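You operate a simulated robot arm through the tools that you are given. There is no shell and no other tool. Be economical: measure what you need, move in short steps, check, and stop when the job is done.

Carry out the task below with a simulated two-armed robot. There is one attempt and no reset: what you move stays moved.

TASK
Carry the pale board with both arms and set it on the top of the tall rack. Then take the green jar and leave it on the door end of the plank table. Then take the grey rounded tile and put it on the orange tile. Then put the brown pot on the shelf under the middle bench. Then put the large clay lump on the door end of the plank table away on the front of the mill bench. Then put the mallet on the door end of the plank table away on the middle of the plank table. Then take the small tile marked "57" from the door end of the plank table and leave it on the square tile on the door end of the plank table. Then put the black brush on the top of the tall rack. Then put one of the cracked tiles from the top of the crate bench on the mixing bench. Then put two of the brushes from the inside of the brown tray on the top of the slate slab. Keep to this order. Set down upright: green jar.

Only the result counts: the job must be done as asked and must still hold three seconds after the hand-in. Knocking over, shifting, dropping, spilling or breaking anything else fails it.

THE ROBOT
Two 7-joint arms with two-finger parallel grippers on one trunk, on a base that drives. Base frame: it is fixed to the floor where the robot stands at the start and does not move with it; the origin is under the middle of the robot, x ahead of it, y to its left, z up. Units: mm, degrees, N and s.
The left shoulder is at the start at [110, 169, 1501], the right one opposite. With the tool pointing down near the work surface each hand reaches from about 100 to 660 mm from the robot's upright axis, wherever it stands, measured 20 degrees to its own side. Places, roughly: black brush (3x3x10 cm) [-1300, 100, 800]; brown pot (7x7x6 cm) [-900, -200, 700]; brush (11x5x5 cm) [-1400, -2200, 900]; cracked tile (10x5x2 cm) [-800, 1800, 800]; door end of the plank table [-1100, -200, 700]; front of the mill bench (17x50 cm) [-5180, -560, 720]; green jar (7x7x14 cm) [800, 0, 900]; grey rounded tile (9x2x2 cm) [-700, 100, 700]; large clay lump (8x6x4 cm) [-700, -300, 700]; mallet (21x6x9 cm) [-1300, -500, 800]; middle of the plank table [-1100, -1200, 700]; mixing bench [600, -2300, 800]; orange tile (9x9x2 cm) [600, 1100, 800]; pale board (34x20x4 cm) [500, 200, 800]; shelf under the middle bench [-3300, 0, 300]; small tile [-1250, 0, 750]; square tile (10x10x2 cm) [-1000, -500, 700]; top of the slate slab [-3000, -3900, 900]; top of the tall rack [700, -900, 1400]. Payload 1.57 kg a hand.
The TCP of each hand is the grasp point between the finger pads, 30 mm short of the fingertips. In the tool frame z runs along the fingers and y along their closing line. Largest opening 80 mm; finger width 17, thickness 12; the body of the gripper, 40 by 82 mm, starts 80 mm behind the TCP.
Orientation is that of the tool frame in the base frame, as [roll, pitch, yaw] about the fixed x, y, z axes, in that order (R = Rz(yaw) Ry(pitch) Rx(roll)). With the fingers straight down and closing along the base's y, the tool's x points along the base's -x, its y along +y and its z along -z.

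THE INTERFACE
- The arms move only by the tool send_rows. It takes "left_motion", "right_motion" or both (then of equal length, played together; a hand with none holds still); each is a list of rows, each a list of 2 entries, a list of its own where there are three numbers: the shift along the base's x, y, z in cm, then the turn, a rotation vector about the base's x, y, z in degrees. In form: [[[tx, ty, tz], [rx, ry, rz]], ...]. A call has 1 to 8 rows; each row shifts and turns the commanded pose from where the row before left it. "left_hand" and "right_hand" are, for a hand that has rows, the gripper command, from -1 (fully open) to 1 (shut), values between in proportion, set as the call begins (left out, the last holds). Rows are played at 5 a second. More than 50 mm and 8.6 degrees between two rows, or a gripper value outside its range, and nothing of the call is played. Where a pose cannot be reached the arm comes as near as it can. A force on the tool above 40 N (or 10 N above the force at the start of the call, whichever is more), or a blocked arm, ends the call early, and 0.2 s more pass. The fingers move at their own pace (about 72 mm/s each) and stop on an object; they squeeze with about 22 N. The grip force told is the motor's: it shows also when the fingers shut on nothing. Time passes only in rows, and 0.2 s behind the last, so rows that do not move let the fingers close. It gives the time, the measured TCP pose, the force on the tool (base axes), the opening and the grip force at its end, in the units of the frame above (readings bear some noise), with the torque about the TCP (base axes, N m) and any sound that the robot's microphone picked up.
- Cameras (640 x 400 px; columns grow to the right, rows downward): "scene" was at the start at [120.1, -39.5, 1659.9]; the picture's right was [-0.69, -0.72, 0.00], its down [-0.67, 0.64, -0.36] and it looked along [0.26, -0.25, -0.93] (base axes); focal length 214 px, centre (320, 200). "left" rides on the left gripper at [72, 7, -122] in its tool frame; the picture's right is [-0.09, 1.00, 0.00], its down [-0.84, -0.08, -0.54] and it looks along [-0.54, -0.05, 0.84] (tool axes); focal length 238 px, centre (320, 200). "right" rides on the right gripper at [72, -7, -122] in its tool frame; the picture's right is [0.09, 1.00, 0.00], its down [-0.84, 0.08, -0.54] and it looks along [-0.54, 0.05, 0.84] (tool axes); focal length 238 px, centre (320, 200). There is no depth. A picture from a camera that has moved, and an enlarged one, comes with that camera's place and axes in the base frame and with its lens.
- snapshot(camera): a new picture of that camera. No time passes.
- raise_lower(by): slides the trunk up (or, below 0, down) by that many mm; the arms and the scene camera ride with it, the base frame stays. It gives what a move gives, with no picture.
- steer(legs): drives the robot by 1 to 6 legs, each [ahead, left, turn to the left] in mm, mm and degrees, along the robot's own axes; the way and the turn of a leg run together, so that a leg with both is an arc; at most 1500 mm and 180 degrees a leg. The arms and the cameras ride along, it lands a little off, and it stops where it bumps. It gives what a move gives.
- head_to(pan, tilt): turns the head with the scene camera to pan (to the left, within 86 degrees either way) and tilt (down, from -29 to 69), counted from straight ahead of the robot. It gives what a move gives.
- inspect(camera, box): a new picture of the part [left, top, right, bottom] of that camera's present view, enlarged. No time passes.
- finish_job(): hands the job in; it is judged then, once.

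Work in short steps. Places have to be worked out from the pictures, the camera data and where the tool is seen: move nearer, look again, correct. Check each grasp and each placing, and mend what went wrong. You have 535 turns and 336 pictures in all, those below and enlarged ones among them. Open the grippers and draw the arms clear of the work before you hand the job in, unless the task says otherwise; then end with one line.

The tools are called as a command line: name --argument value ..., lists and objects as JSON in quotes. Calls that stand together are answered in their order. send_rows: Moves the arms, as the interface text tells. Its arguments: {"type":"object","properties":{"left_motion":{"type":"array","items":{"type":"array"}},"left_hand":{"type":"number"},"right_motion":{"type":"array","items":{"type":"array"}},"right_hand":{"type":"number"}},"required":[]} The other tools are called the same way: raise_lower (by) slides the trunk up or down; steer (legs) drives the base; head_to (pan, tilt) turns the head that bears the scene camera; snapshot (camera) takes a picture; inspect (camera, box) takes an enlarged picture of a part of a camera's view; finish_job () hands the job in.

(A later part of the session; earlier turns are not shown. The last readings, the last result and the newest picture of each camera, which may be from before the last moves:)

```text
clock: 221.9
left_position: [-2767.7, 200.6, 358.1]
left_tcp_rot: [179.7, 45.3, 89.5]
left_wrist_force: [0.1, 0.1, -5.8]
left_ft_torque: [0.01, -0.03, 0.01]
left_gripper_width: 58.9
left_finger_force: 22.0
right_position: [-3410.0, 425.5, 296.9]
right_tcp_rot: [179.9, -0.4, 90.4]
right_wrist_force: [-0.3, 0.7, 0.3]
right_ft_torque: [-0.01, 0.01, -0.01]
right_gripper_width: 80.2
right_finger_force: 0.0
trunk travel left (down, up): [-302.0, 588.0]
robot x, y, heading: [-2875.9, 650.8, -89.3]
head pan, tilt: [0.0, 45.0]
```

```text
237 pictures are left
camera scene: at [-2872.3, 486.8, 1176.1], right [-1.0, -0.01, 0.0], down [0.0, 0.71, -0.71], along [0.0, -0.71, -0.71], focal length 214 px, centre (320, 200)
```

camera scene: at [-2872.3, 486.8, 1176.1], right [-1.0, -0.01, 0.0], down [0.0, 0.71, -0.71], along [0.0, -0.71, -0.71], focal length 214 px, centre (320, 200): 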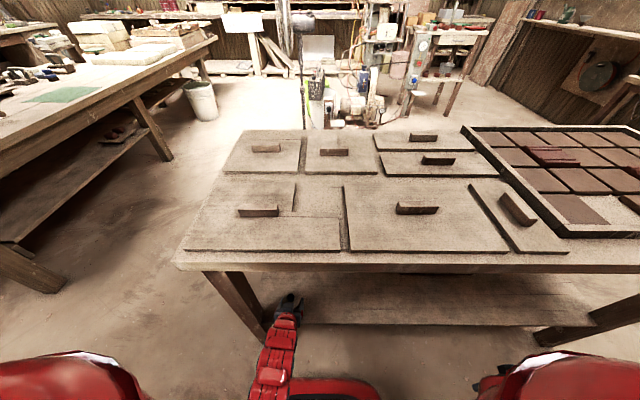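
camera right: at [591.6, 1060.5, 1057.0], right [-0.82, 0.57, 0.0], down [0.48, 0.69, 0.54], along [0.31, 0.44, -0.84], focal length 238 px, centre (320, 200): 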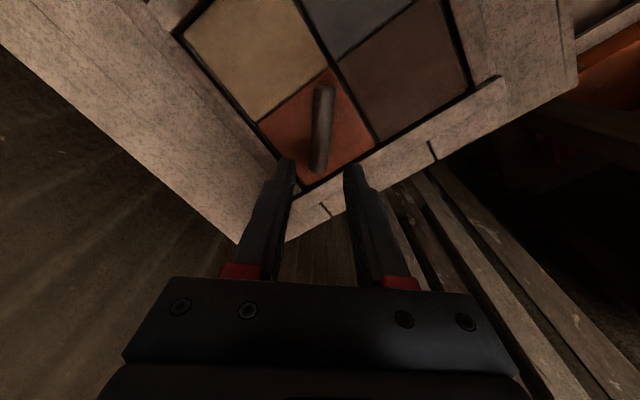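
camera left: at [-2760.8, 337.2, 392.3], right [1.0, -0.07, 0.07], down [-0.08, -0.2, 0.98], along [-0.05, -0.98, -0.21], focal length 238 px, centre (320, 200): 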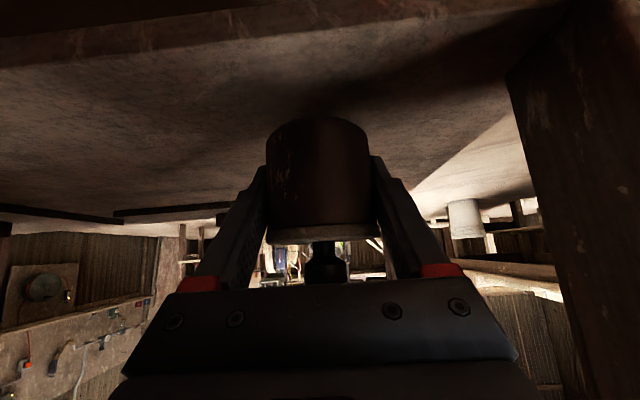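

Pot is over the shelf. Lower guarded.

send_rows --left_motion '[[[0, 0, -0.5], [0, 0, 0]], [[0, 0, -0.4], [0, 0, 0]], [[0, 0, -0.3], [0, 0, 0]], [[0, 0, -0.3], [0, 0, 0]], [[0, 0, -0.3], [0, 0, 0]]]'

```text
clock: 223.1
left_position: [-2768.9, 202.7, 339.0]
left_tcp_rot: [179.8, 45.3, 89.5]
left_wrist_force: [-0.4, -0.3, -5.1]
left_ft_torque: [0.02, 0.0, 0.0]
left_gripper_width: 59.1
left_finger_force: 22.5
right_position: [-3409.6, 424.6, 297.1]
right_tcp_rot: [179.9, -0.4, 90.4]
right_wrist_force: [0.8, 0.1, 0.1]
right_ft_torque: [-0.02, 0.0, 0.01]
right_gripper_width: 80.0
right_finger_force: 0.1
trunk travel left (down, up): [-302.0, 588.0]
robot x, y, heading: [-2873.9, 649.1, -89.6]
head pan, tilt: [0.0, 45.0]
```

send_rows --left_motion '[[[0, 0, -0.3], [0, 0, 0]], [[0, 0, -0.3], [0, 0, 0]], [[0, 0, -0.3], [0, 0, 0]], [[0, 0, -0.3], [0, 0, 0]], [[0, 0, -0.3], [0, 0, 0]]]'

```text
clock: 224.3
left_position: [-2769.3, 199.2, 329.0]
left_tcp_rot: [179.8, 45.8, 89.6]
left_wrist_force: [-0.1, -4.1, 16.2]
left_ft_torque: [-0.09, 0.57, 0.01]
left_gripper_width: 58.4
left_finger_force: 22.5
right_position: [-3408.5, 424.8, 297.3]
right_tcp_rot: [179.9, -0.3, 90.4]
right_wrist_force: [0.6, 0.0, 0.0]
right_ft_torque: [0.01, -0.05, 0.0]
right_gripper_width: 79.8
right_finger_force: 0.2
trunk travel left (down, up): [-302.0, 588.0]
robot x, y, heading: [-2872.1, 648.7, -89.5]
head pan, tilt: [0.0, 45.0]
```

Contact. Ease up 2 mm, open, and check.

send_rows --left_motion '[[[0, 0, 0.2], [0, 0, 0]], [[0, 0, 0], [0, 0, 0]]]'

send_rows --left_motion '[[[0, 0, 0], [0, 0, 0]], [[0, 0, 0], [0, 0, 0]]]' --left_hand -1

snapshot --camera "left"

```text
clock: 224.9
left_position: [-2767.9, 201.3, 327.3]
left_tcp_rot: [179.7, 45.4, 89.5]
left_wrist_force: [-0.8, -7.3, 9.4]
left_ft_torque: [-0.49, 0.27, 0.09]
left_gripper_width: 58.8
left_finger_force: 21.9
right_position: [-3409.5, 425.8, 297.4]
right_tcp_rot: [179.9, -0.3, 90.5]
right_wrist_force: [-0.3, -1.1, 0.2]
right_ft_torque: [-0.02, -0.03, -0.01]
right_gripper_width: 79.7
right_finger_force: 0.1
trunk travel left (down, up): [-302.0, 588.0]
robot x, y, heading: [-2871.2, 647.7, -89.4]
head pan, tilt: [0.0, 45.0]
```

```text
clock: 225.5
left_position: [-2767.4, 202.4, 327.6]
left_tcp_rot: [179.7, 45.2, 89.5]
left_wrist_force: [0.6, -0.4, 3.0]
left_ft_torque: [0.24, 0.1, -0.05]
left_gripper_width: 77.0
left_finger_force: 0.1
right_position: [-3410.2, 424.8, 297.8]
right_tcp_rot: [179.9, -0.2, 90.4]
right_wrist_force: [0.1, 0.1, -0.5]
right_ft_torque: [0.06, -0.01, -0.02]
right_gripper_width: 80.0
right_finger_force: 0.1
trunk travel left (down, up): [-302.0, 588.0]
robot x, y, heading: [-2873.3, 650.5, -89.5]
head pan, tilt: [0.0, 45.0]
```

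```text
236 pictures are left
camera left: at [-2760.9, 338.4, 361.2], right [1.0, -0.07, 0.07], down [-0.08, -0.2, 0.98], along [-0.06, -0.98, -0.21], focal length 238 px, centre (320, 200)
```

left: 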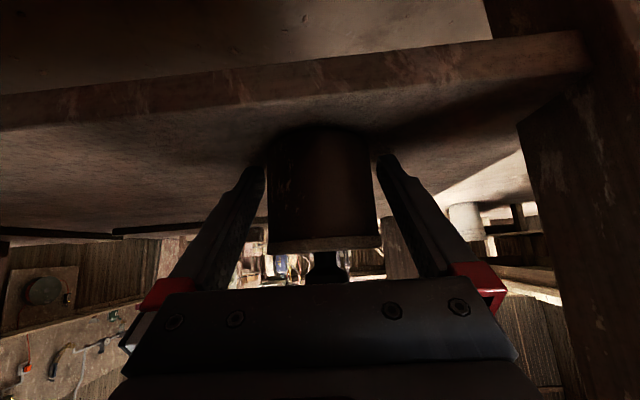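

Released. Withdraw back along the tool axis, then check.

send_rows --left_motion '[[[0, 0, 0.3], [0, 0, 0]], [[0, 1.5, 1], [0, 0, 0]], [[0, 2, 1.5], [0, 0, 0]], [[0, 2, 1.5], [0, 0, 0]], [[0, 2, 1.5], [0, 0, 0]]]'

steer --legs '[[-150, 0, 0]]'

snapshot --camera "left"

```text
clock: 226.7
left_position: [-2762.6, 283.4, 386.0]
left_tcp_rot: [179.5, 45.5, 89.2]
left_wrist_force: [2.0, 1.1, 0.8]
left_ft_torque: [-0.03, 0.09, -0.02]
left_gripper_width: 79.9
left_finger_force: 0.0
right_position: [-3409.9, 428.7, 304.8]
right_tcp_rot: [-179.6, 0.0, 90.3]
right_wrist_force: [1.1, 0.8, 1.8]
right_ft_torque: [-0.11, 0.06, 0.03]
right_gripper_width: 80.1
right_finger_force: 0.1
trunk travel left (down, up): [-302.0, 588.0]
robot x, y, heading: [-2874.2, 649.8, -89.7]
head pan, tilt: [0.0, 45.0]
```

```text
clock: 228.1
left_position: [-2767.5, 424.8, 386.2]
left_tcp_rot: [179.7, 45.5, 89.5]
left_wrist_force: [0.6, 0.6, 0.1]
left_ft_torque: [-0.05, -0.03, 0.0]
left_gripper_width: 79.9
left_finger_force: 0.2
right_position: [-3410.3, 573.4, 297.0]
right_tcp_rot: [179.8, -0.3, 90.5]
right_wrist_force: [0.2, 1.3, -0.1]
right_ft_torque: [0.01, 0.05, 0.01]
right_gripper_width: 80.0
right_finger_force: 0.1
trunk travel left (down, up): [-302.0, 588.0]
robot x, y, heading: [-2875.8, 796.0, -89.6]
head pan, tilt: [0.0, 45.0]
```

```text
235 pictures are left
camera left: at [-2761.1, 561.3, 419.0], right [1.0, -0.07, 0.07], down [-0.08, -0.2, 0.98], along [-0.05, -0.98, -0.2], focal length 238 px, centre (320, 200)
```

left: 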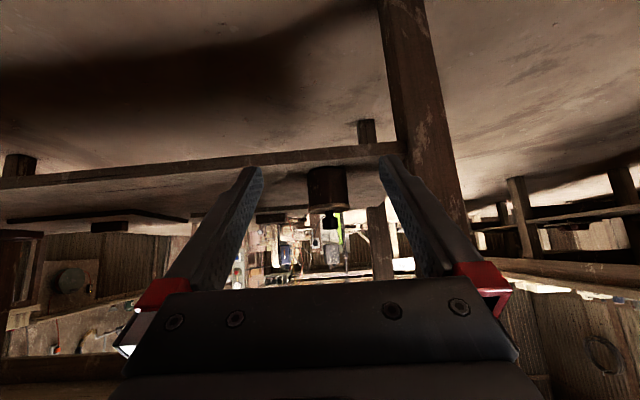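

Pot stands on the shelf. Raise the trunk again and drive back toward the near side of the plank table.

raise_lower --by 400

raise_lower --by 180

steer --legs '[[0, 0, -90], [-1500, 0, 0], [-1200, 0, 0], [0, 860, 0]]'

snapshot --camera "left"

snapshot --camera "scene"

```text
clock: 231.9
left_position: [-2768.5, 425.8, 784.2]
left_tcp_rot: [179.7, 45.4, 89.5]
left_wrist_force: [-0.5, 0.3, 0.3]
left_ft_torque: [-0.01, 0.0, 0.01]
left_gripper_width: 80.0
left_finger_force: 0.1
right_position: [-3409.6, 573.1, 697.8]
right_tcp_rot: [179.9, -0.4, 90.4]
right_wrist_force: [0.3, 0.6, -0.5]
right_ft_torque: [0.01, 0.02, 0.0]
right_gripper_width: 79.8
right_finger_force: 0.2
trunk travel left (down, up): [-702.0, 188.0]
robot x, y, heading: [-2876.7, 793.4, -89.7]
head pan, tilt: [0.0, 45.0]
```

```text
clock: 233.9
left_position: [-2769.0, 425.0, 965.8]
left_tcp_rot: [179.7, 45.4, 89.5]
left_wrist_force: [0.4, 1.2, 0.5]
left_ft_torque: [0.0, -0.02, 0.02]
left_gripper_width: 80.0
left_finger_force: 0.0
right_position: [-3410.5, 572.3, 878.2]
right_tcp_rot: [179.9, -0.4, 90.3]
right_wrist_force: [-0.1, -0.4, -0.2]
right_ft_torque: [-0.03, 0.0, 0.0]
right_gripper_width: 79.8
right_finger_force: 0.1
trunk travel left (down, up): [-882.0, 8.0]
robot x, y, heading: [-2874.0, 799.9, -89.7]
head pan, tilt: [0.0, 45.0]
```

```text
clock: 254.9
left_position: [-596.9, -184.7, 964.4]
left_tcp_rot: [179.7, 45.5, -2.2]
left_wrist_force: [0.1, 0.3, 0.0]
left_ft_torque: [0.03, 0.0, 0.04]
left_gripper_width: 80.1
left_finger_force: 0.0
right_position: [-429.5, 453.5, 877.5]
right_tcp_rot: [179.9, -0.4, -1.1]
right_wrist_force: [1.0, 0.5, -0.7]
right_ft_torque: [0.0, -0.01, 0.0]
right_gripper_width: 79.7
right_finger_force: 0.0
trunk travel left (down, up): [-882.0, 8.0]
robot x, y, heading: [-223.9, -91.5, 178.8]
head pan, tilt: [0.0, 45.0]
```

```text
234 pictures are left
camera left: at [-459.3, -197.0, 998.9], right [-0.1, -0.99, 0.07], down [-0.2, 0.09, 0.98], along [-0.98, 0.08, -0.21], focal length 238 px, centre (320, 200)
```

left: 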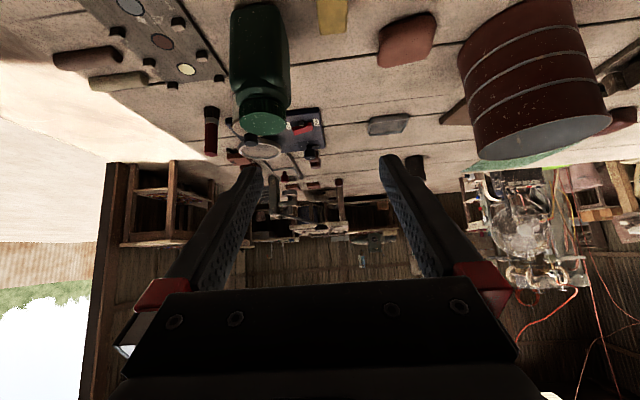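

```text
233 pictures are left
camera scene: at [-382.6, -87.0, 1756.3], right [0.02, 1.0, 0.0], down [0.71, -0.02, -0.71], along [-0.71, 0.01, -0.71], focal length 214 px, centre (320, 200)
```

scene: 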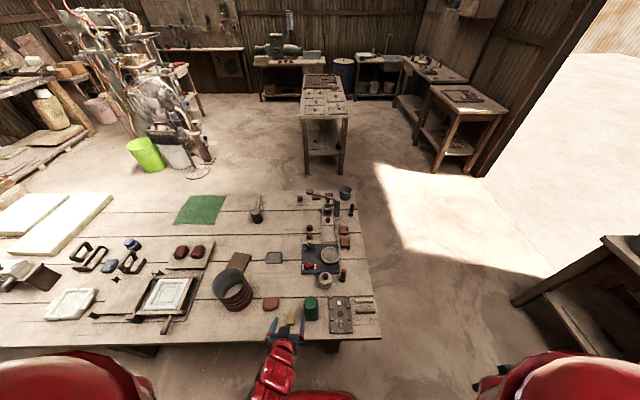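

inspect --camera "scene" --box '[200, 250, 340, 350]'

```text
4.00 times, centred on (270, 300) of scene
camera zoom: at [-382.6, -87.0, 1756.3], right [0.02, 1.0, 0.0], down [0.71, -0.02, -0.71], along [-0.71, 0.01, -0.71], focal length 858 px, centre (520, -200)
```

zoom: 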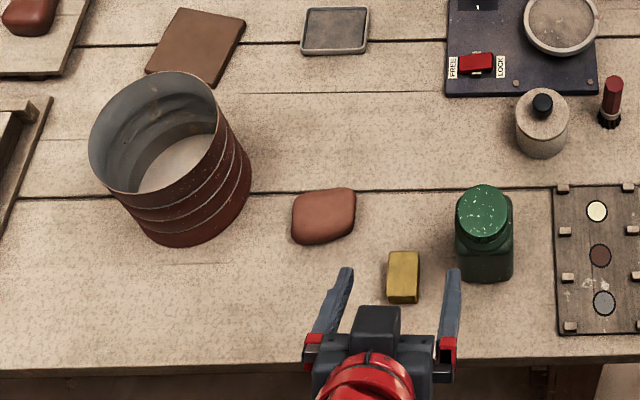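

Lump centre ≈(−740,−308), longer along y (~75 mm), ~60 mm along x. Turn the left hand back down, then yaw −90° so it closes along x.

send_rows --left_motion '[[[0, -2, 0], [0, -7.5, 0]], [[0, -2, 0], [0, -7.5, 0]], [[0, -2, 0], [0, -7.5, 0]], [[0, -2, 0], [0, -7.5, 0]], [[0, -2, 0], [0, -7.5, 0]], [[0, -2, 0], [0, -7.6, 0]]]'

send_rows --left_motion '[[[-0.5, 0, 0], [0, 0, -8]], [[-0.5, 0, 0], [0, 0, -8]], [[-0.5, 0, 0], [0, 0, -8]], [[-0.5, 0, 0], [0, 0, -8]], [[-0.5, 0, 0], [0, 0, -8]], [[-0.5, 0, 0], [0, 0, -8]], [[-0.5, 0, 0], [0, 0, -8]], [[-0.5, 0, 0], [0, 0, -8]]]'

send_rows --left_motion '[[[-2, 0, 0], [0, 0, -8]], [[-2, 0, 0], [0, 0, -8]], [[-2, 0, 0], [0, 0, -7.8]]]'

snapshot --camera "left"

```text
clock: 256.3
left_position: [-607.6, -299.6, 928.6]
left_tcp_rot: [-179.1, 3.9, -1.5]
left_wrist_force: [-0.2, -0.4, 0.5]
left_ft_torque: [-0.03, -0.01, 0.01]
left_gripper_width: 79.8
left_finger_force: 0.0
left hand out of reach, approached as far as the arm can: row 1, 2, 3
right_position: [-430.9, 453.3, 876.9]
right_tcp_rot: [179.9, -0.4, -1.2]
right_wrist_force: [0.1, -0.4, 0.8]
right_ft_torque: [0.0, 0.0, -0.03]
right_gripper_width: 80.0
right_finger_force: 0.1
trunk travel left (down, up): [-882.0, 8.0]
robot x, y, heading: [-218.4, -94.7, 178.8]
head pan, tilt: [0.0, 45.0]
```

```text
clock: 258.1
left_position: [-648.3, -300.1, 929.1]
left_tcp_rot: [-178.9, 4.1, -65.6]
left_wrist_force: [-0.6, 0.7, 0.4]
left_ft_torque: [0.01, -0.02, 0.02]
left_gripper_width: 80.1
left_finger_force: 0.1
right_position: [-430.8, 452.8, 878.6]
right_tcp_rot: [179.9, -0.4, -1.2]
right_wrist_force: [0.6, 0.6, 0.2]
right_ft_torque: [-0.03, -0.01, -0.03]
right_gripper_width: 80.0
right_finger_force: 0.1
trunk travel left (down, up): [-882.0, 8.0]
robot x, y, heading: [-218.9, -88.3, 178.8]
head pan, tilt: [0.0, 45.0]
```

```text
clock: 258.9
left_position: [-709.2, -297.5, 930.4]
left_tcp_rot: [-179.0, 4.1, -89.4]
left_wrist_force: [-0.4, 0.0, 0.3]
left_ft_torque: [0.01, 0.01, -0.03]
left_gripper_width: 79.9
left_finger_force: 0.0
right_position: [-431.5, 453.8, 877.0]
right_tcp_rot: [180.0, -0.4, -1.2]
right_wrist_force: [0.5, -0.5, -0.4]
right_ft_torque: [-0.03, 0.0, 0.02]
right_gripper_width: 80.3
right_finger_force: 0.1
trunk travel left (down, up): [-882.0, 8.0]
robot x, y, heading: [-221.2, -89.4, 178.6]
head pan, tilt: [0.0, 45.0]
```

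```text
231 pictures are left
camera left: at [-717.2, -380.2, 1045.1], right [-1.0, 0.08, -0.01], down [0.06, 0.8, 0.6], along [0.06, 0.6, -0.8], focal length 238 px, centre (320, 200)
```

left: 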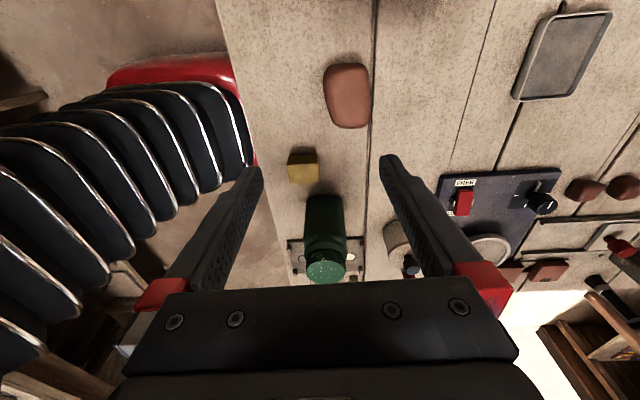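

Lump at (−740,−307). Level the hand, move over it and descend to z≈800.

send_rows --left_motion '[[[-1.5, -0.5, 0], [-4, 0, 0]], [[-1.5, -0.4, -1], [0, -1, 0]], [[0, 0, -4], [0, 0, 0]], [[0, 0, -4], [0, 0, 0]], [[0, 0, -4], [0, 0, 0]]]'

snapshot --camera "left"

```text
clock: 260.1
left_position: [-737.7, -307.8, 800.1]
left_tcp_rot: [-177.8, 0.1, -89.4]
left_wrist_force: [-1.3, 0.2, -0.2]
left_ft_torque: [0.0, -0.05, 0.03]
left_gripper_width: 80.1
left_finger_force: 0.0
right_position: [-431.2, 452.3, 878.4]
right_tcp_rot: [179.9, -0.5, -1.3]
right_wrist_force: [-0.5, 0.5, 1.0]
right_ft_torque: [0.01, -0.02, 0.04]
right_gripper_width: 79.9
right_finger_force: 0.0
trunk travel left (down, up): [-882.0, 8.0]
robot x, y, heading: [-217.6, -90.1, 178.8]
head pan, tilt: [0.0, 45.0]
```

```text
230 pictures are left
camera left: at [-748.2, -380.9, 920.9], right [-1.0, 0.08, -0.04], down [0.05, 0.84, 0.55], along [0.08, 0.54, -0.84], focal length 238 px, centre (320, 200)
```

left: 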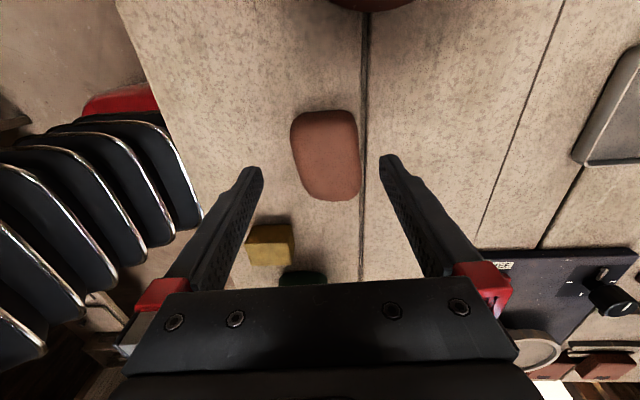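

Centre good. Descend to z≈752 and close.

send_rows --left_motion '[[[-0.3, -0.3, -1.2], [0, 2.2, 0]], [[0, 0, -1.4], [0, 0, 4]], [[0, 0, -1.4], [0, 0, 0]], [[0, 0, -0.8], [0, 0, 0]]]'

send_rows --left_motion '[[[0, 0, 0], [0, 0, 0]], [[0, 0, 0], [0, 0, 0]], [[0, 0, 0], [0, 0, 0]], [[0, 0, 0], [0, 0, 0]]]' --left_hand 1

snapshot --camera "left"

```text
clock: 261.1
left_position: [-741.7, -309.2, 751.0]
left_tcp_rot: [179.8, 0.1, -85.3]
left_wrist_force: [0.1, -0.7, 0.4]
left_ft_torque: [-0.01, 0.01, 0.02]
left_gripper_width: 80.1
left_finger_force: 0.0
right_position: [-430.1, 452.8, 877.4]
right_tcp_rot: [179.9, -0.3, -1.2]
right_wrist_force: [0.9, 0.2, -0.3]
right_ft_torque: [-0.02, -0.02, -0.03]
right_gripper_width: 80.2
right_finger_force: 0.1
trunk travel left (down, up): [-882.0, 8.0]
robot x, y, heading: [-218.4, -87.4, 178.9]
head pan, tilt: [0.0, 45.0]
```

```text
clock: 262.1
left_position: [-742.3, -309.0, 751.1]
left_tcp_rot: [179.7, 0.2, -85.4]
left_wrist_force: [0.4, -0.7, 0.1]
left_ft_torque: [-0.05, -0.01, 0.01]
left_gripper_width: 53.5
left_finger_force: 21.5
right_position: [-430.4, 452.7, 876.7]
right_tcp_rot: [179.9, -0.4, -1.2]
right_wrist_force: [0.0, -0.8, -0.8]
right_ft_torque: [0.02, 0.0, -0.01]
right_gripper_width: 79.9
right_finger_force: 0.1
trunk travel left (down, up): [-882.0, 8.0]
robot x, y, heading: [-219.4, -91.1, 178.7]
head pan, tilt: [0.0, 45.0]
```

```text
229 pictures are left
camera left: at [-742.1, -384.2, 872.5], right [-1.0, 0.01, 0.0], down [0.01, 0.84, 0.54], along [0.0, 0.54, -0.84], focal length 238 px, centre (320, 200)
```

left: 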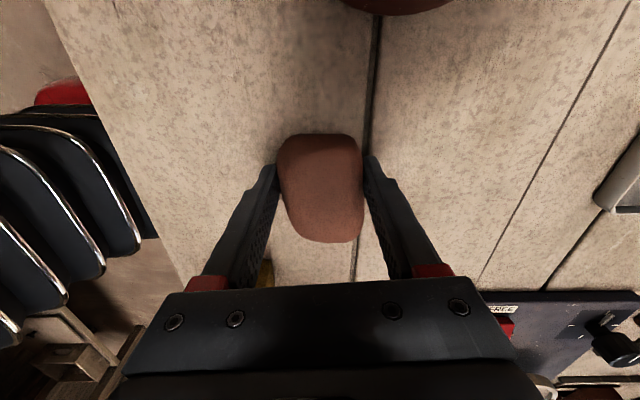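

Gripped. Lift it, and tuck the right hand inward a bit for the narrower passages.

send_rows --left_motion '[[[0, 0, 3], [0, 0, 0]], [[0, 0, 4], [0, 0, 0]], [[0, 0, 4], [0, 0, 0]], [[0, 0, 4], [0, 0, 0]], [[2, 0, 2], [0, 0, 0]], [[2, 0, 0], [0, 0, 0]], [[2, 0, 0], [0, 0, 0]]]' --right_motion '[[[-1, -3, 0], [0, 0, 0]], [[-1, -3, 0], [0, 0, 0]], [[-1, -3, 0], [0, 0, 0]], [[-1, -3, 0], [0, 0, 0]], [[-1, -3, 0], [0, 0, 0]], [[-1, -3, 0], [0, 0, 0]], [[0, -3, 0], [0, 0, 0]]]'

steer --legs '[[0, -840, 1.2], [1500, 0, 0]]'

head_to --pan 0 --tilt 25

snapshot --camera "scene"

```text
clock: 263.7
left_position: [-679.2, -310.2, 920.7]
left_tcp_rot: [179.9, 0.3, -85.2]
left_wrist_force: [0.3, -0.6, -1.2]
left_ft_torque: [0.0, -0.02, 0.01]
left_gripper_width: 53.3
left_finger_force: 21.8
right_position: [-523.8, 302.3, 798.0]
right_tcp_rot: [179.9, -0.4, -1.2]
right_wrist_force: [0.6, 0.0, -0.3]
right_ft_torque: [0.03, 0.03, -0.02]
right_gripper_width: 79.9
right_finger_force: 0.1
right hand out of reach, approached as far as the arm can: row 1, 2, 3, 4, 5, 6, 7
trunk travel left (down, up): [-882.0, 8.0]
robot x, y, heading: [-220.3, -93.6, 178.8]
head pan, tilt: [0.0, 45.0]
```

```text
clock: 275.3
left_position: [-2188.3, 529.0, 920.5]
left_tcp_rot: [179.9, 0.3, -84.6]
left_wrist_force: [0.7, 1.2, -1.4]
left_ft_torque: [-0.03, -0.01, 0.03]
left_gripper_width: 53.1
left_finger_force: 22.1
right_position: [-2038.4, 1142.7, 798.7]
right_tcp_rot: [179.9, -0.4, -0.5]
right_wrist_force: [-0.1, 0.7, -0.3]
right_ft_torque: [-0.03, 0.02, -0.02]
right_gripper_width: 80.0
right_finger_force: 0.0
trunk travel left (down, up): [-882.0, 8.0]
robot x, y, heading: [-1731.9, 751.4, 179.6]
head pan, tilt: [0.0, 45.0]
```

```text
clock: 276.1
left_position: [-2189.1, 528.5, 920.4]
left_tcp_rot: [179.9, 0.2, -84.5]
left_wrist_force: [0.9, -0.1, -1.8]
left_ft_torque: [-0.03, 0.0, 0.01]
left_gripper_width: 53.4
left_finger_force: 21.9
right_position: [-2038.0, 1144.1, 797.5]
right_tcp_rot: [179.9, -0.4, -0.5]
right_wrist_force: [0.4, -0.3, -0.6]
right_ft_torque: [0.0, -0.01, -0.01]
right_gripper_width: 80.3
right_finger_force: 0.0
trunk travel left (down, up): [-882.0, 8.0]
robot x, y, heading: [-1730.7, 753.0, 179.5]
head pan, tilt: [0.0, 25.0]
```

```text
228 pictures are left
camera scene: at [-1904.5, 753.7, 1786.7], right [0.01, 1.0, 0.0], down [0.42, 0.0, -0.91], along [-0.91, 0.01, -0.42], focal length 214 px, centre (320, 200)
```

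scene: 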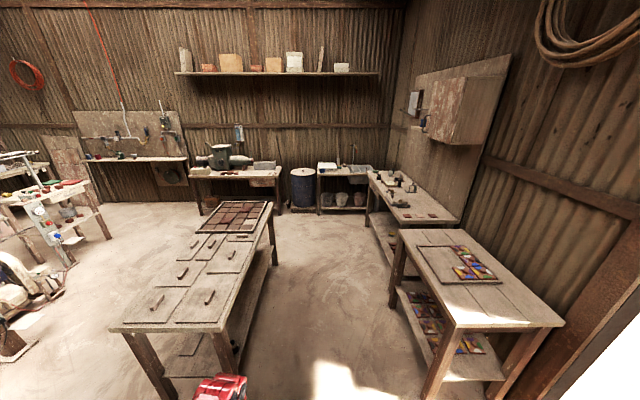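

Corridor is clear. Drive to x≈−4440 and strafe left in front of the mill bench.

steer --legs '[[1400, 0, 0.4], [1300, 0, 0]]'

head_to --pan 30 --tilt 35

snapshot --camera "scene"

```text
clock: 289.3
left_position: [-4905.1, 532.7, 921.0]
left_tcp_rot: [179.9, 0.3, -83.6]
left_wrist_force: [-0.2, -0.3, -1.7]
left_ft_torque: [-0.03, 0.0, 0.01]
left_gripper_width: 53.2
left_finger_force: 21.6
right_position: [-4765.5, 1149.8, 798.3]
right_tcp_rot: [179.9, -0.4, 0.6]
right_wrist_force: [0.6, 0.6, 0.8]
right_ft_torque: [0.01, -0.01, -0.04]
right_gripper_width: 79.6
right_finger_force: 0.1
trunk travel left (down, up): [-882.0, 8.0]
robot x, y, heading: [-4451.0, 762.0, -179.6]
head pan, tilt: [0.0, 25.0]
```

```text
clock: 290.3
left_position: [-4904.4, 534.5, 921.0]
left_tcp_rot: [-180.0, 0.1, -83.5]
left_wrist_force: [-0.2, -1.2, -2.0]
left_ft_torque: [0.0, 0.01, -0.01]
left_gripper_width: 53.6
left_finger_force: 22.3
right_position: [-4765.6, 1149.6, 798.4]
right_tcp_rot: [179.8, -0.4, 0.6]
right_wrist_force: [-0.3, 0.4, 0.2]
right_ft_torque: [0.0, -0.02, -0.01]
right_gripper_width: 80.1
right_finger_force: 0.0
trunk travel left (down, up): [-882.0, 8.0]
robot x, y, heading: [-4452.9, 765.8, -179.5]
head pan, tilt: [30.0, 35.0]
```

```text
227 pictures are left
camera scene: at [-4608.5, 719.2, 1771.1], right [-0.51, 0.86, 0.0], down [0.49, 0.29, -0.82], along [-0.71, -0.42, -0.57], focal length 214 px, centre (320, 200)
```

scene: 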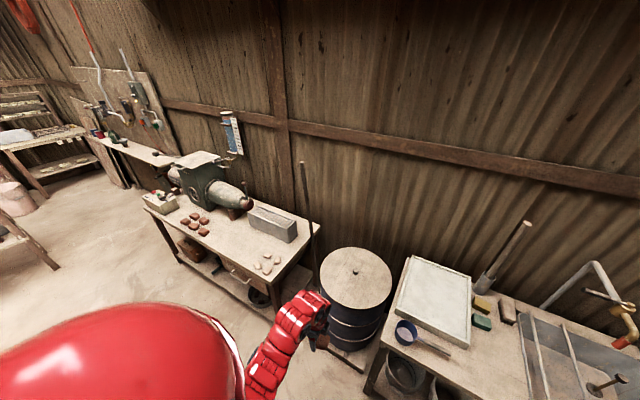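

inspect --camera "scene" --box '[130, 140, 330, 310]'

steer --legs '[[0, 960, -0.4]]'

head_to --pan 5 --tilt 50

snapshot --camera "scene"

snapshot --camera "left"

```text
2.35 times, centred on (230, 225) of scene
camera zoom: at [-4608.5, 719.2, 1771.1], right [-0.51, 0.86, 0.0], down [0.49, 0.29, -0.82], along [-0.71, -0.42, -0.57], focal length 505 px, centre (532, 141)
```

zoom: 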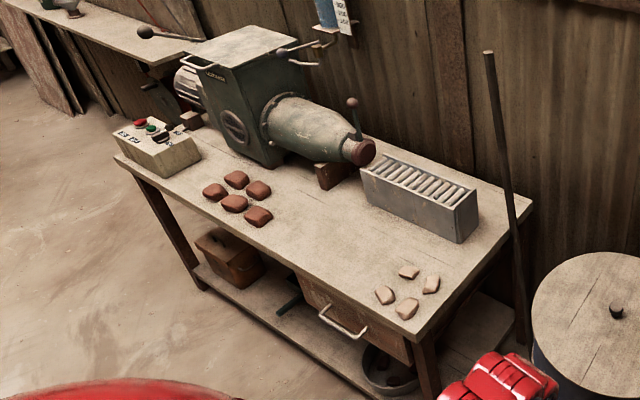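

```text
clock: 295.3
left_position: [-4892.7, -428.5, 920.0]
left_tcp_rot: [179.9, 0.2, -83.3]
left_wrist_force: [-0.4, 0.7, -2.0]
left_ft_torque: [-0.02, 0.01, -0.04]
left_gripper_width: 53.5
left_finger_force: 22.0
right_position: [-4755.9, 188.7, 799.0]
right_tcp_rot: [179.9, -0.4, 0.9]
right_wrist_force: [0.9, 0.0, -0.4]
right_ft_torque: [0.03, -0.02, 0.02]
right_gripper_width: 79.8
right_finger_force: 0.1
trunk travel left (down, up): [-882.0, 8.0]
robot x, y, heading: [-4435.5, -189.0, -179.1]
head pan, tilt: [30.0, 35.0]
```

```text
clock: 296.2
left_position: [-4891.2, -428.5, 919.8]
left_tcp_rot: [179.9, 0.2, -83.3]
left_wrist_force: [-0.3, -0.4, -2.7]
left_ft_torque: [0.01, 0.02, -0.03]
left_gripper_width: 53.2
left_finger_force: 22.4
right_position: [-4756.4, 189.4, 798.3]
right_tcp_rot: [179.9, -0.5, 0.9]
right_wrist_force: [0.9, -0.1, 0.2]
right_ft_torque: [-0.03, -0.01, 0.02]
right_gripper_width: 79.8
right_finger_force: 0.1
trunk travel left (down, up): [-882.0, 8.0]
robot x, y, heading: [-4438.0, -195.8, -179.2]
head pan, tilt: [5.0, 50.0]
```

```text
225 pictures are left
camera scene: at [-4598.3, -203.7, 1749.4], right [-0.1, 0.99, 0.0], down [0.76, 0.08, -0.64], along [-0.64, -0.07, -0.77], focal length 214 px, centre (320, 200)
```

scene: 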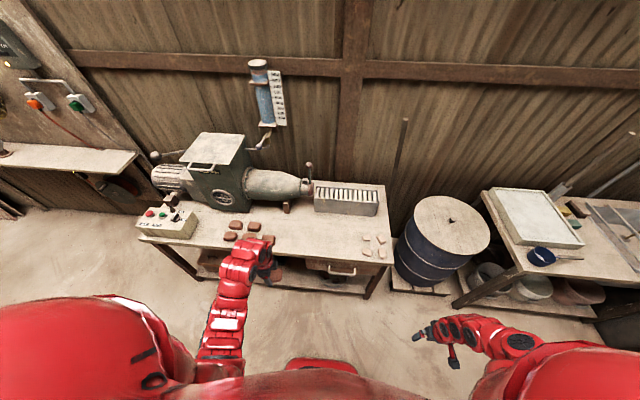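

```text
224 pictures are left
camera left: at [-4890.3, -502.2, 1041.7], right [-1.0, -0.02, 0.0], down [-0.02, 0.84, 0.54], along [-0.02, 0.54, -0.84], focal length 238 px, centre (320, 200)
```

left: 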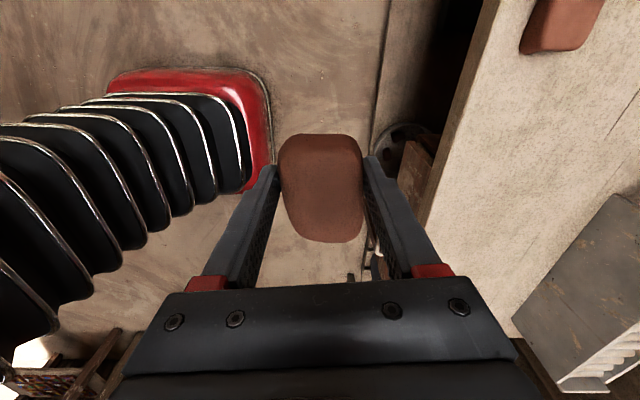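

Free spot ≈(−5160,−405) on the front strip (front edge x≈−5090; red lumps end at y≈−500). Drive forward 170, then extend and lower.

steer --legs '[[170, 0, -0.8]]'

send_rows --left_motion '[[[-2, 0.5, 0], [0, 0, -2]], [[-2, 0.5, 0], [0, 0, -2]], [[-2, 0.5, 0], [0, 0, -2]], [[-2, 0.5, 0], [0, 0, 0]], [[-1.5, 0.3, 0], [0, 0, 0]], [[0, 0, -4], [0, 0, 0]], [[0, 0, -4], [0, 0, 0]]]'

snapshot --camera "left"

snapshot --camera "scene"

```text
clock: 297.6
left_position: [-5063.3, -422.4, 920.9]
left_tcp_rot: [179.8, 0.3, -84.1]
left_wrist_force: [-0.2, -0.1, -2.1]
left_ft_torque: [0.01, 0.02, -0.02]
left_gripper_width: 53.3
left_finger_force: 22.4
right_position: [-4917.9, 192.5, 798.4]
right_tcp_rot: [179.9, -0.3, 0.0]
right_wrist_force: [-0.5, 0.3, 0.4]
right_ft_torque: [0.0, 0.02, -0.03]
right_gripper_width: 80.2
right_finger_force: 0.2
trunk travel left (down, up): [-882.0, 8.0]
robot x, y, heading: [-4609.0, -193.3, 180.0]
head pan, tilt: [5.0, 50.0]
```

```text
clock: 299.2
left_position: [-5160.2, -400.4, 840.4]
left_tcp_rot: [179.9, 0.2, -90.0]
left_wrist_force: [0.0, -0.1, -2.6]
left_ft_torque: [-0.03, 0.0, -0.01]
left_gripper_width: 53.3
left_finger_force: 22.0
right_position: [-4920.9, 192.0, 797.6]
right_tcp_rot: [179.9, -0.5, 0.0]
right_wrist_force: [0.2, 0.9, 0.2]
right_ft_torque: [0.02, 0.01, 0.01]
right_gripper_width: 80.1
right_finger_force: 0.1
trunk travel left (down, up): [-882.0, 8.0]
robot x, y, heading: [-4612.6, -195.6, 179.9]
head pan, tilt: [5.0, 50.0]
```

```text
223 pictures are left
camera left: at [-5165.8, -473.2, 961.4], right [-1.0, 0.09, 0.0], down [0.08, 0.84, 0.54], along [0.05, 0.54, -0.84], focal length 238 px, centre (320, 200)
```

left: 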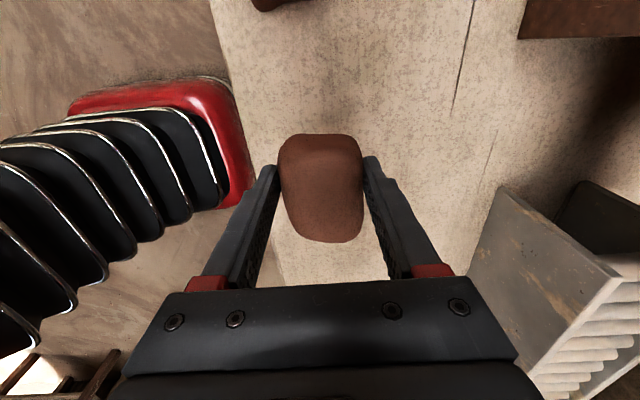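

```text
222 pictures are left
camera scene: at [-4768.0, -202.6, 1749.2], right [-0.09, 1.0, 0.0], down [0.76, 0.07, -0.64], along [-0.64, -0.06, -0.77], focal length 214 px, centre (320, 200)
```

scene: 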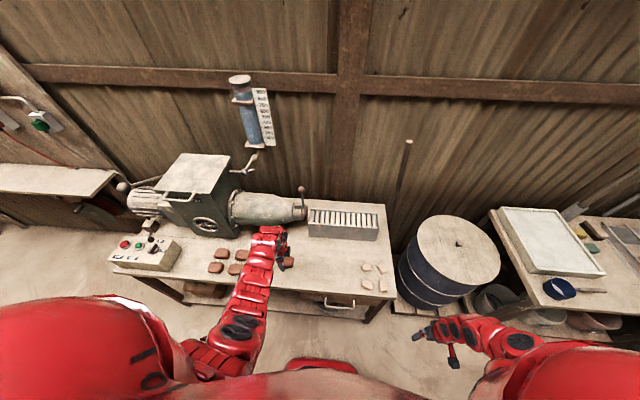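

Lower guarded (bench height 720–760).

send_rows --left_motion '[[[0, 0, -1], [0, 0, 0]], [[0, 0, -0.7], [0, 0, 0]], [[0, 0, -0.7], [0, 0, 0]], [[0, 0, -0.7], [0, 0, 0]], [[0, 0, -0.7], [0, 0, 0]], [[0, 0, -0.7], [0, 0, 0]]]'

snapshot --camera "left"

```text
clock: 300.6
left_position: [-5160.5, -400.3, 795.1]
left_tcp_rot: [179.9, 0.3, -90.1]
left_wrist_force: [-0.3, -1.1, -2.3]
left_ft_torque: [-0.02, 0.02, 0.01]
left_gripper_width: 53.1
left_finger_force: 22.1
right_position: [-4921.0, 191.3, 797.7]
right_tcp_rot: [179.8, -0.4, 0.0]
right_wrist_force: [0.8, -0.4, 0.4]
right_ft_torque: [-0.02, 0.01, 0.01]
right_gripper_width: 79.9
right_finger_force: 0.1
trunk travel left (down, up): [-882.0, 8.0]
robot x, y, heading: [-4607.2, -196.1, 179.7]
head pan, tilt: [5.0, 50.0]
```

```text
221 pictures are left
camera left: at [-5166.7, -473.6, 916.8], right [-1.0, 0.09, 0.0], down [0.08, 0.84, 0.54], along [0.05, 0.54, -0.84], focal length 238 px, centre (320, 200)
```

left: 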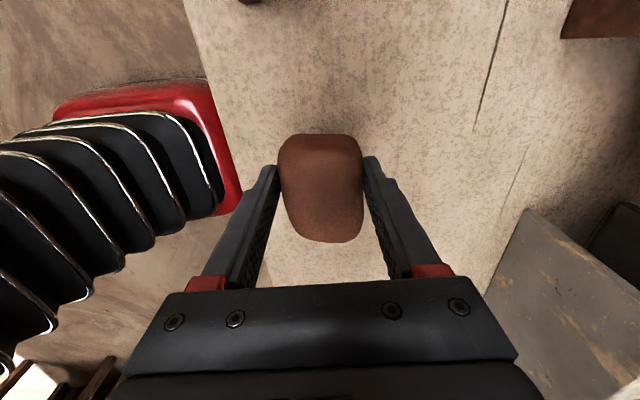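

send_rows --left_motion '[[[0, 0, -0.8], [0, 0, 0]], [[0, 0, -0.6], [0, 0, 0]], [[0, 0, -0.5], [0, 0, 0]], [[0, 0, -0.5], [0, 0, 0]], [[0, 0, -0.5], [0, 0, 0]], [[0, 0, -0.4], [0, 0, 0]], [[0, 0, -0.4], [0, 0, 0]], [[0, 0, -0.4], [0, 0, 0]]]'

```text
clock: 302.4
left_position: [-5157.9, -398.9, 760.1]
left_tcp_rot: [179.8, 0.3, -90.1]
left_wrist_force: [0.1, -0.4, -2.5]
left_ft_torque: [0.0, -0.01, -0.03]
left_gripper_width: 53.4
left_finger_force: 21.6
left hand out of reach, approached as far as the arm can: row 7
right_position: [-4920.6, 192.2, 798.0]
right_tcp_rot: [179.9, -0.5, -0.1]
right_wrist_force: [-0.8, -0.9, -0.2]
right_ft_torque: [-0.02, 0.0, -0.03]
right_gripper_width: 80.0
right_finger_force: 0.0
trunk travel left (down, up): [-882.0, 8.0]
robot x, y, heading: [-4611.9, -197.5, 179.9]
head pan, tilt: [5.0, 50.0]
```

Arm limit; use the trunk in small steps.

raise_lower --by -5

send_rows --left_motion '[[[0, 0, -0.2], [0, 0, 0]], [[0, 0, -0.2], [0, 0, 0]], [[0, 0, -0.2], [0, 0, 0]]]'

inspect --camera "left" --box '[220, 80, 420, 290]'

```text
clock: 303.0
left_position: [-5158.3, -399.3, 755.6]
left_tcp_rot: [179.9, 0.2, -90.2]
left_wrist_force: [0.9, -0.5, -1.8]
left_ft_torque: [-0.07, 0.01, -0.03]
left_gripper_width: 53.1
left_finger_force: 22.2
right_position: [-4920.3, 192.9, 793.4]
right_tcp_rot: [179.9, -0.4, 0.0]
right_wrist_force: [-0.1, -0.2, -0.6]
right_ft_torque: [-0.03, 0.02, 0.02]
right_gripper_width: 80.1
right_finger_force: 0.1
trunk travel left (down, up): [-877.0, 13.0]
robot x, y, heading: [-4610.3, -194.9, 179.9]
head pan, tilt: [5.0, 50.0]
```

```text
clock: 303.8
left_position: [-5156.5, -401.0, 752.7]
left_tcp_rot: [179.8, 0.2, -90.0]
left_wrist_force: [-0.4, 0.6, 1.4]
left_ft_torque: [-0.04, -0.02, 0.02]
left_gripper_width: 53.2
left_finger_force: 22.4
right_position: [-4920.6, 192.9, 793.5]
right_tcp_rot: [180.0, -0.3, 0.0]
right_wrist_force: [-0.6, 0.3, -0.4]
right_ft_torque: [-0.01, 0.03, 0.02]
right_gripper_width: 80.1
right_finger_force: 0.1
trunk travel left (down, up): [-877.0, 13.0]
robot x, y, heading: [-4604.4, -196.4, 180.0]
head pan, tilt: [5.0, 50.0]
```

```text
1.90 times, centred on (320, 185) of left
camera zoom: at [-5162.5, -473.5, 873.8], right [-1.0, 0.09, 0.0], down [0.08, 0.84, 0.54], along [0.05, 0.54, -0.84], focal length 454 px, centre (320, 229)
```

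zoom: 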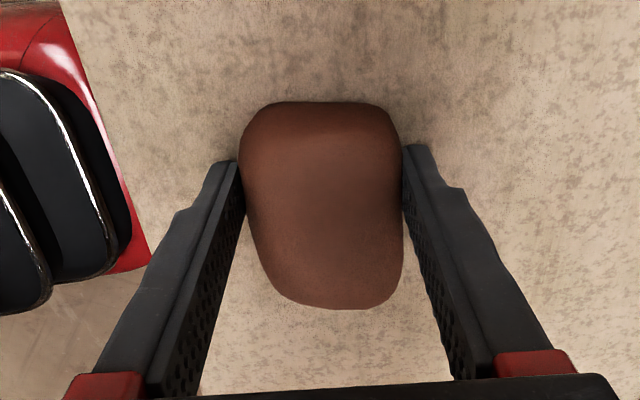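

Contact begun. Release and rise.

send_rows --left_motion '[[[0, 0, -0.1], [0, 0, 0]], [[0, 0, 0], [0, 0, 0]], [[0, 0, 0], [0, 0, 0]]]' --left_hand -1

send_rows --left_motion '[[[0, 0, 3], [0, 0, 0]], [[0, 0, 4], [0, 0, 0]], [[0, 0, 4], [0, 0, 0]], [[0, 0, 4], [0, 0, 0]]]'

snapshot --camera "left"

inspect --camera "scene" --box '[100, 170, 420, 340]'

```text
clock: 304.6
left_position: [-5155.9, -400.1, 752.9]
left_tcp_rot: [179.9, 0.2, -90.2]
left_wrist_force: [0.0, 0.1, -0.1]
left_ft_torque: [-0.04, 0.02, 0.01]
left_gripper_width: 80.2
left_finger_force: 0.0
left hand out of reach, approached as far as the arm can: row 1
right_position: [-4920.4, 192.5, 793.2]
right_tcp_rot: [179.8, -0.4, 0.0]
right_wrist_force: [-0.1, -0.3, 1.3]
right_ft_torque: [0.03, -0.01, 0.03]
right_gripper_width: 80.2
right_finger_force: 0.1
trunk travel left (down, up): [-877.0, 13.0]
robot x, y, heading: [-4608.0, -198.1, 179.8]
head pan, tilt: [5.0, 50.0]
```

```text
clock: 305.6
left_position: [-5154.4, -401.6, 901.8]
left_tcp_rot: [179.9, 0.2, -90.0]
left_wrist_force: [0.0, 0.4, 0.1]
left_ft_torque: [-0.03, 0.0, 0.04]
left_gripper_width: 80.1
left_finger_force: 0.0
right_position: [-4918.9, 191.5, 794.5]
right_tcp_rot: [179.9, -0.4, -0.2]
right_wrist_force: [-0.2, 0.2, -0.8]
right_ft_torque: [-0.04, 0.02, -0.02]
right_gripper_width: 79.8
right_finger_force: 0.0
trunk travel left (down, up): [-877.0, 13.0]
robot x, y, heading: [-4610.4, -198.2, 179.9]
head pan, tilt: [5.0, 50.0]
```

```text
219 pictures are left
camera left: at [-5160.8, -474.9, 1022.4], right [-1.0, 0.09, 0.0], down [0.08, 0.83, 0.54], along [0.05, 0.54, -0.84], focal length 238 px, centre (320, 200)
```

left: 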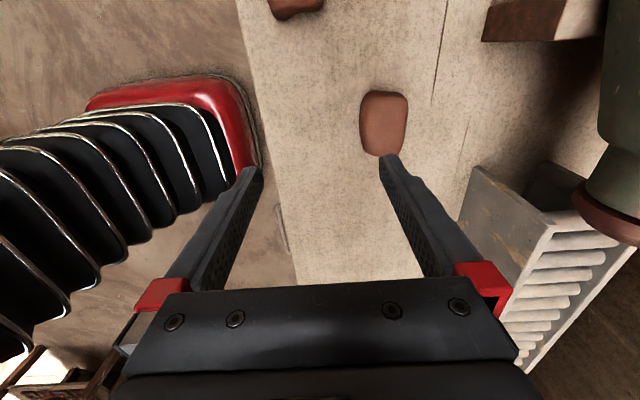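

```text
2.00 times, centred on (260, 255) of scene
camera zoom: at [-4765.7, -204.6, 1744.5], right [-0.09, 1.0, 0.0], down [0.76, 0.07, -0.64], along [-0.64, -0.05, -0.77], focal length 429 px, centre (440, 90)
```

zoom: 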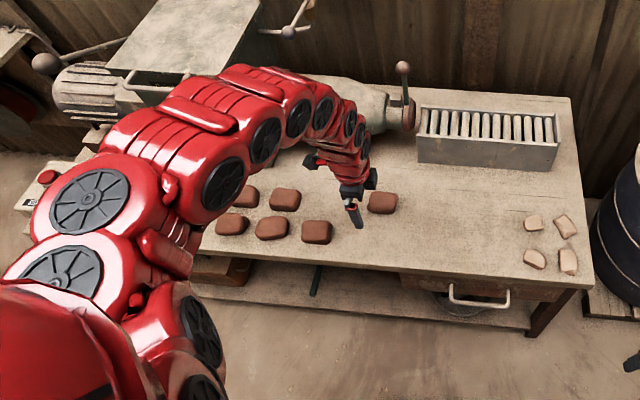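

The lump now rests at ≈(−5225,−390), on the front strip (it shifted slightly at release but is inside and stable). Next: mallet. Undo the yaw, back away and turn around.

send_rows --left_motion '[[[4, 0, 1], [0, 0, 8]], [[4, 0, 0], [0, 0, 8]], [[2, 0, 0], [0, 0, 8]], [[0, 0, 0], [0, 0, 8]], [[0, 0, 0], [0, 0, 8]], [[0, 0, 0], [0, 0, 8]], [[0, 0, 0], [0, 0, 8]], [[0, 0, 0], [0, 0, 8]]]'

send_rows --left_motion '[[[0, 0, 0], [0, 0, 8]], [[0, 0, 0], [0, 0, 8]], [[0, 0, 0], [0, 0, 8]], [[0, 0, 0], [0, 0, 2]]]'

steer --legs '[[-150, 0, 0], [0, 550, 0]]'

head_to --pan 60 --tilt 25

snapshot --camera "scene"

```text
clock: 307.4
left_position: [-5104.0, -403.2, 872.0]
left_tcp_rot: [180.0, 0.2, -26.0]
left_wrist_force: [0.1, 0.4, -0.1]
left_ft_torque: [-0.02, -0.02, -0.03]
left_gripper_width: 79.7
left_finger_force: 0.1
left hand out of reach, approached as far as the arm can: row 1, 2, 3
right_position: [-4919.7, 192.5, 794.0]
right_tcp_rot: [179.9, -0.4, 0.1]
right_wrist_force: [0.3, 0.0, -0.3]
right_ft_torque: [0.0, 0.04, 0.02]
right_gripper_width: 79.9
right_finger_force: 0.1
trunk travel left (down, up): [-877.0, 13.0]
robot x, y, heading: [-4605.5, -192.8, 180.1]
head pan, tilt: [5.0, 50.0]
```

```text
clock: 308.4
left_position: [-5104.1, -404.6, 871.5]
left_tcp_rot: [179.9, 0.2, 0.0]
left_wrist_force: [1.0, 0.6, 0.7]
left_ft_torque: [-0.01, -0.03, 0.03]
left_gripper_width: 79.9
left_finger_force: 0.2
right_position: [-4920.4, 192.4, 793.1]
right_tcp_rot: [179.9, -0.4, 0.0]
right_wrist_force: [1.0, 0.2, -0.8]
right_ft_torque: [0.01, -0.02, -0.02]
right_gripper_width: 79.9
right_finger_force: 0.1
trunk travel left (down, up): [-877.0, 13.0]
robot x, y, heading: [-4609.7, -194.4, 180.0]
head pan, tilt: [5.0, 50.0]
```

```text
clock: 312.5
left_position: [-4955.7, -961.2, 872.1]
left_tcp_rot: [179.8, 0.2, -0.3]
left_wrist_force: [0.3, 0.1, 0.4]
left_ft_torque: [-0.03, 0.0, -0.01]
left_gripper_width: 80.1
left_finger_force: 0.0
right_position: [-4769.1, -364.4, 792.5]
right_tcp_rot: [179.8, -0.4, -0.2]
right_wrist_force: [0.3, 0.9, -0.8]
right_ft_torque: [0.02, 0.0, -0.01]
right_gripper_width: 80.1
right_finger_force: 0.0
trunk travel left (down, up): [-877.0, 13.0]
robot x, y, heading: [-4460.5, -752.1, 179.8]
head pan, tilt: [5.0, 50.0]
```

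```text
clock: 313.8
left_position: [-4957.7, -961.6, 871.9]
left_tcp_rot: [179.9, 0.1, -0.3]
left_wrist_force: [0.6, 0.7, -0.3]
left_ft_torque: [0.01, 0.01, 0.0]
left_gripper_width: 80.0
left_finger_force: 0.1
right_position: [-4769.4, -364.2, 792.7]
right_tcp_rot: [179.8, -0.4, -0.2]
right_wrist_force: [0.0, -0.5, -0.2]
right_ft_torque: [-0.02, 0.0, 0.0]
right_gripper_width: 80.1
right_finger_force: 0.1
trunk travel left (down, up): [-877.0, 13.0]
robot x, y, heading: [-4461.8, -752.9, 179.7]
head pan, tilt: [60.0, 25.0]
```

```text
217 pictures are left
camera scene: at [-4587.6, -833.3, 1781.8], right [-0.86, 0.5, 0.0], down [0.21, 0.37, -0.91], along [-0.46, -0.78, -0.42], focal length 214 px, centre (320, 200)
```

scene: 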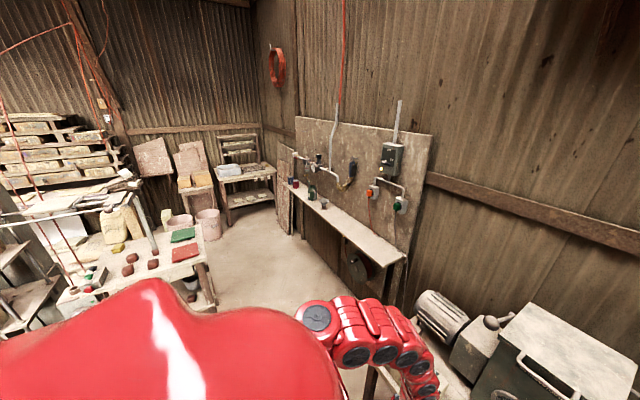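

Space is clear; turn left 180° and look.

steer --legs '[[0, 0, 180]]'

head_to --pan 0 --tilt 25

snapshot --camera "scene"

```text
clock: 321.7
left_position: [-3981.2, -508.1, 871.4]
left_tcp_rot: [179.9, 0.2, -175.9]
left_wrist_force: [-0.1, 0.3, -0.7]
left_ft_torque: [0.0, -0.02, 0.01]
left_gripper_width: 80.3
left_finger_force: 0.1
right_position: [-4122.6, -1117.9, 793.5]
right_tcp_rot: [179.9, -0.4, -175.9]
right_wrist_force: [0.4, -0.4, -0.3]
right_ft_torque: [0.02, 0.02, -0.02]
right_gripper_width: 79.9
right_finger_force: 0.0
trunk travel left (down, up): [-877.0, 13.0]
robot x, y, heading: [-4458.5, -754.7, 4.0]
head pan, tilt: [60.0, 25.0]
```

```text
clock: 323.0
left_position: [-3981.8, -508.6, 870.8]
left_tcp_rot: [179.9, 0.2, -176.0]
left_wrist_force: [-1.2, 0.4, 0.5]
left_ft_torque: [0.02, -0.03, 0.04]
left_gripper_width: 80.0
left_finger_force: 0.2
right_position: [-4122.8, -1117.8, 791.9]
right_tcp_rot: [179.9, -0.4, -175.9]
right_wrist_force: [-0.2, -0.1, -0.6]
right_ft_torque: [-0.01, 0.0, -0.01]
right_gripper_width: 80.1
right_finger_force: 0.1
trunk travel left (down, up): [-877.0, 13.0]
robot x, y, heading: [-4462.6, -750.5, 4.0]
head pan, tilt: [0.0, 25.0]
```

```text
216 pictures are left
camera scene: at [-4289.0, -741.3, 1781.8], right [0.07, -1.0, 0.0], down [-0.42, -0.03, -0.91], along [0.9, 0.07, -0.42], focal length 214 px, centre (320, 200)
```

scene: 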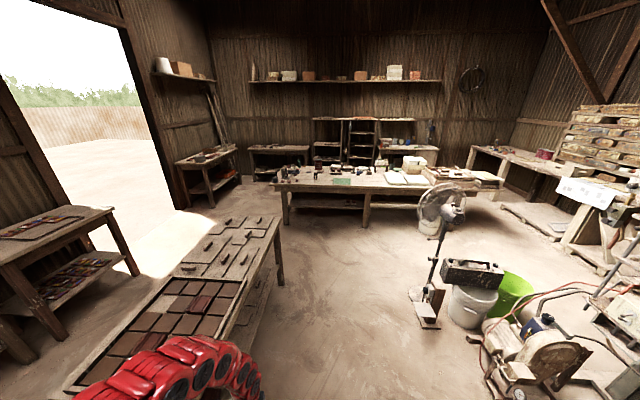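

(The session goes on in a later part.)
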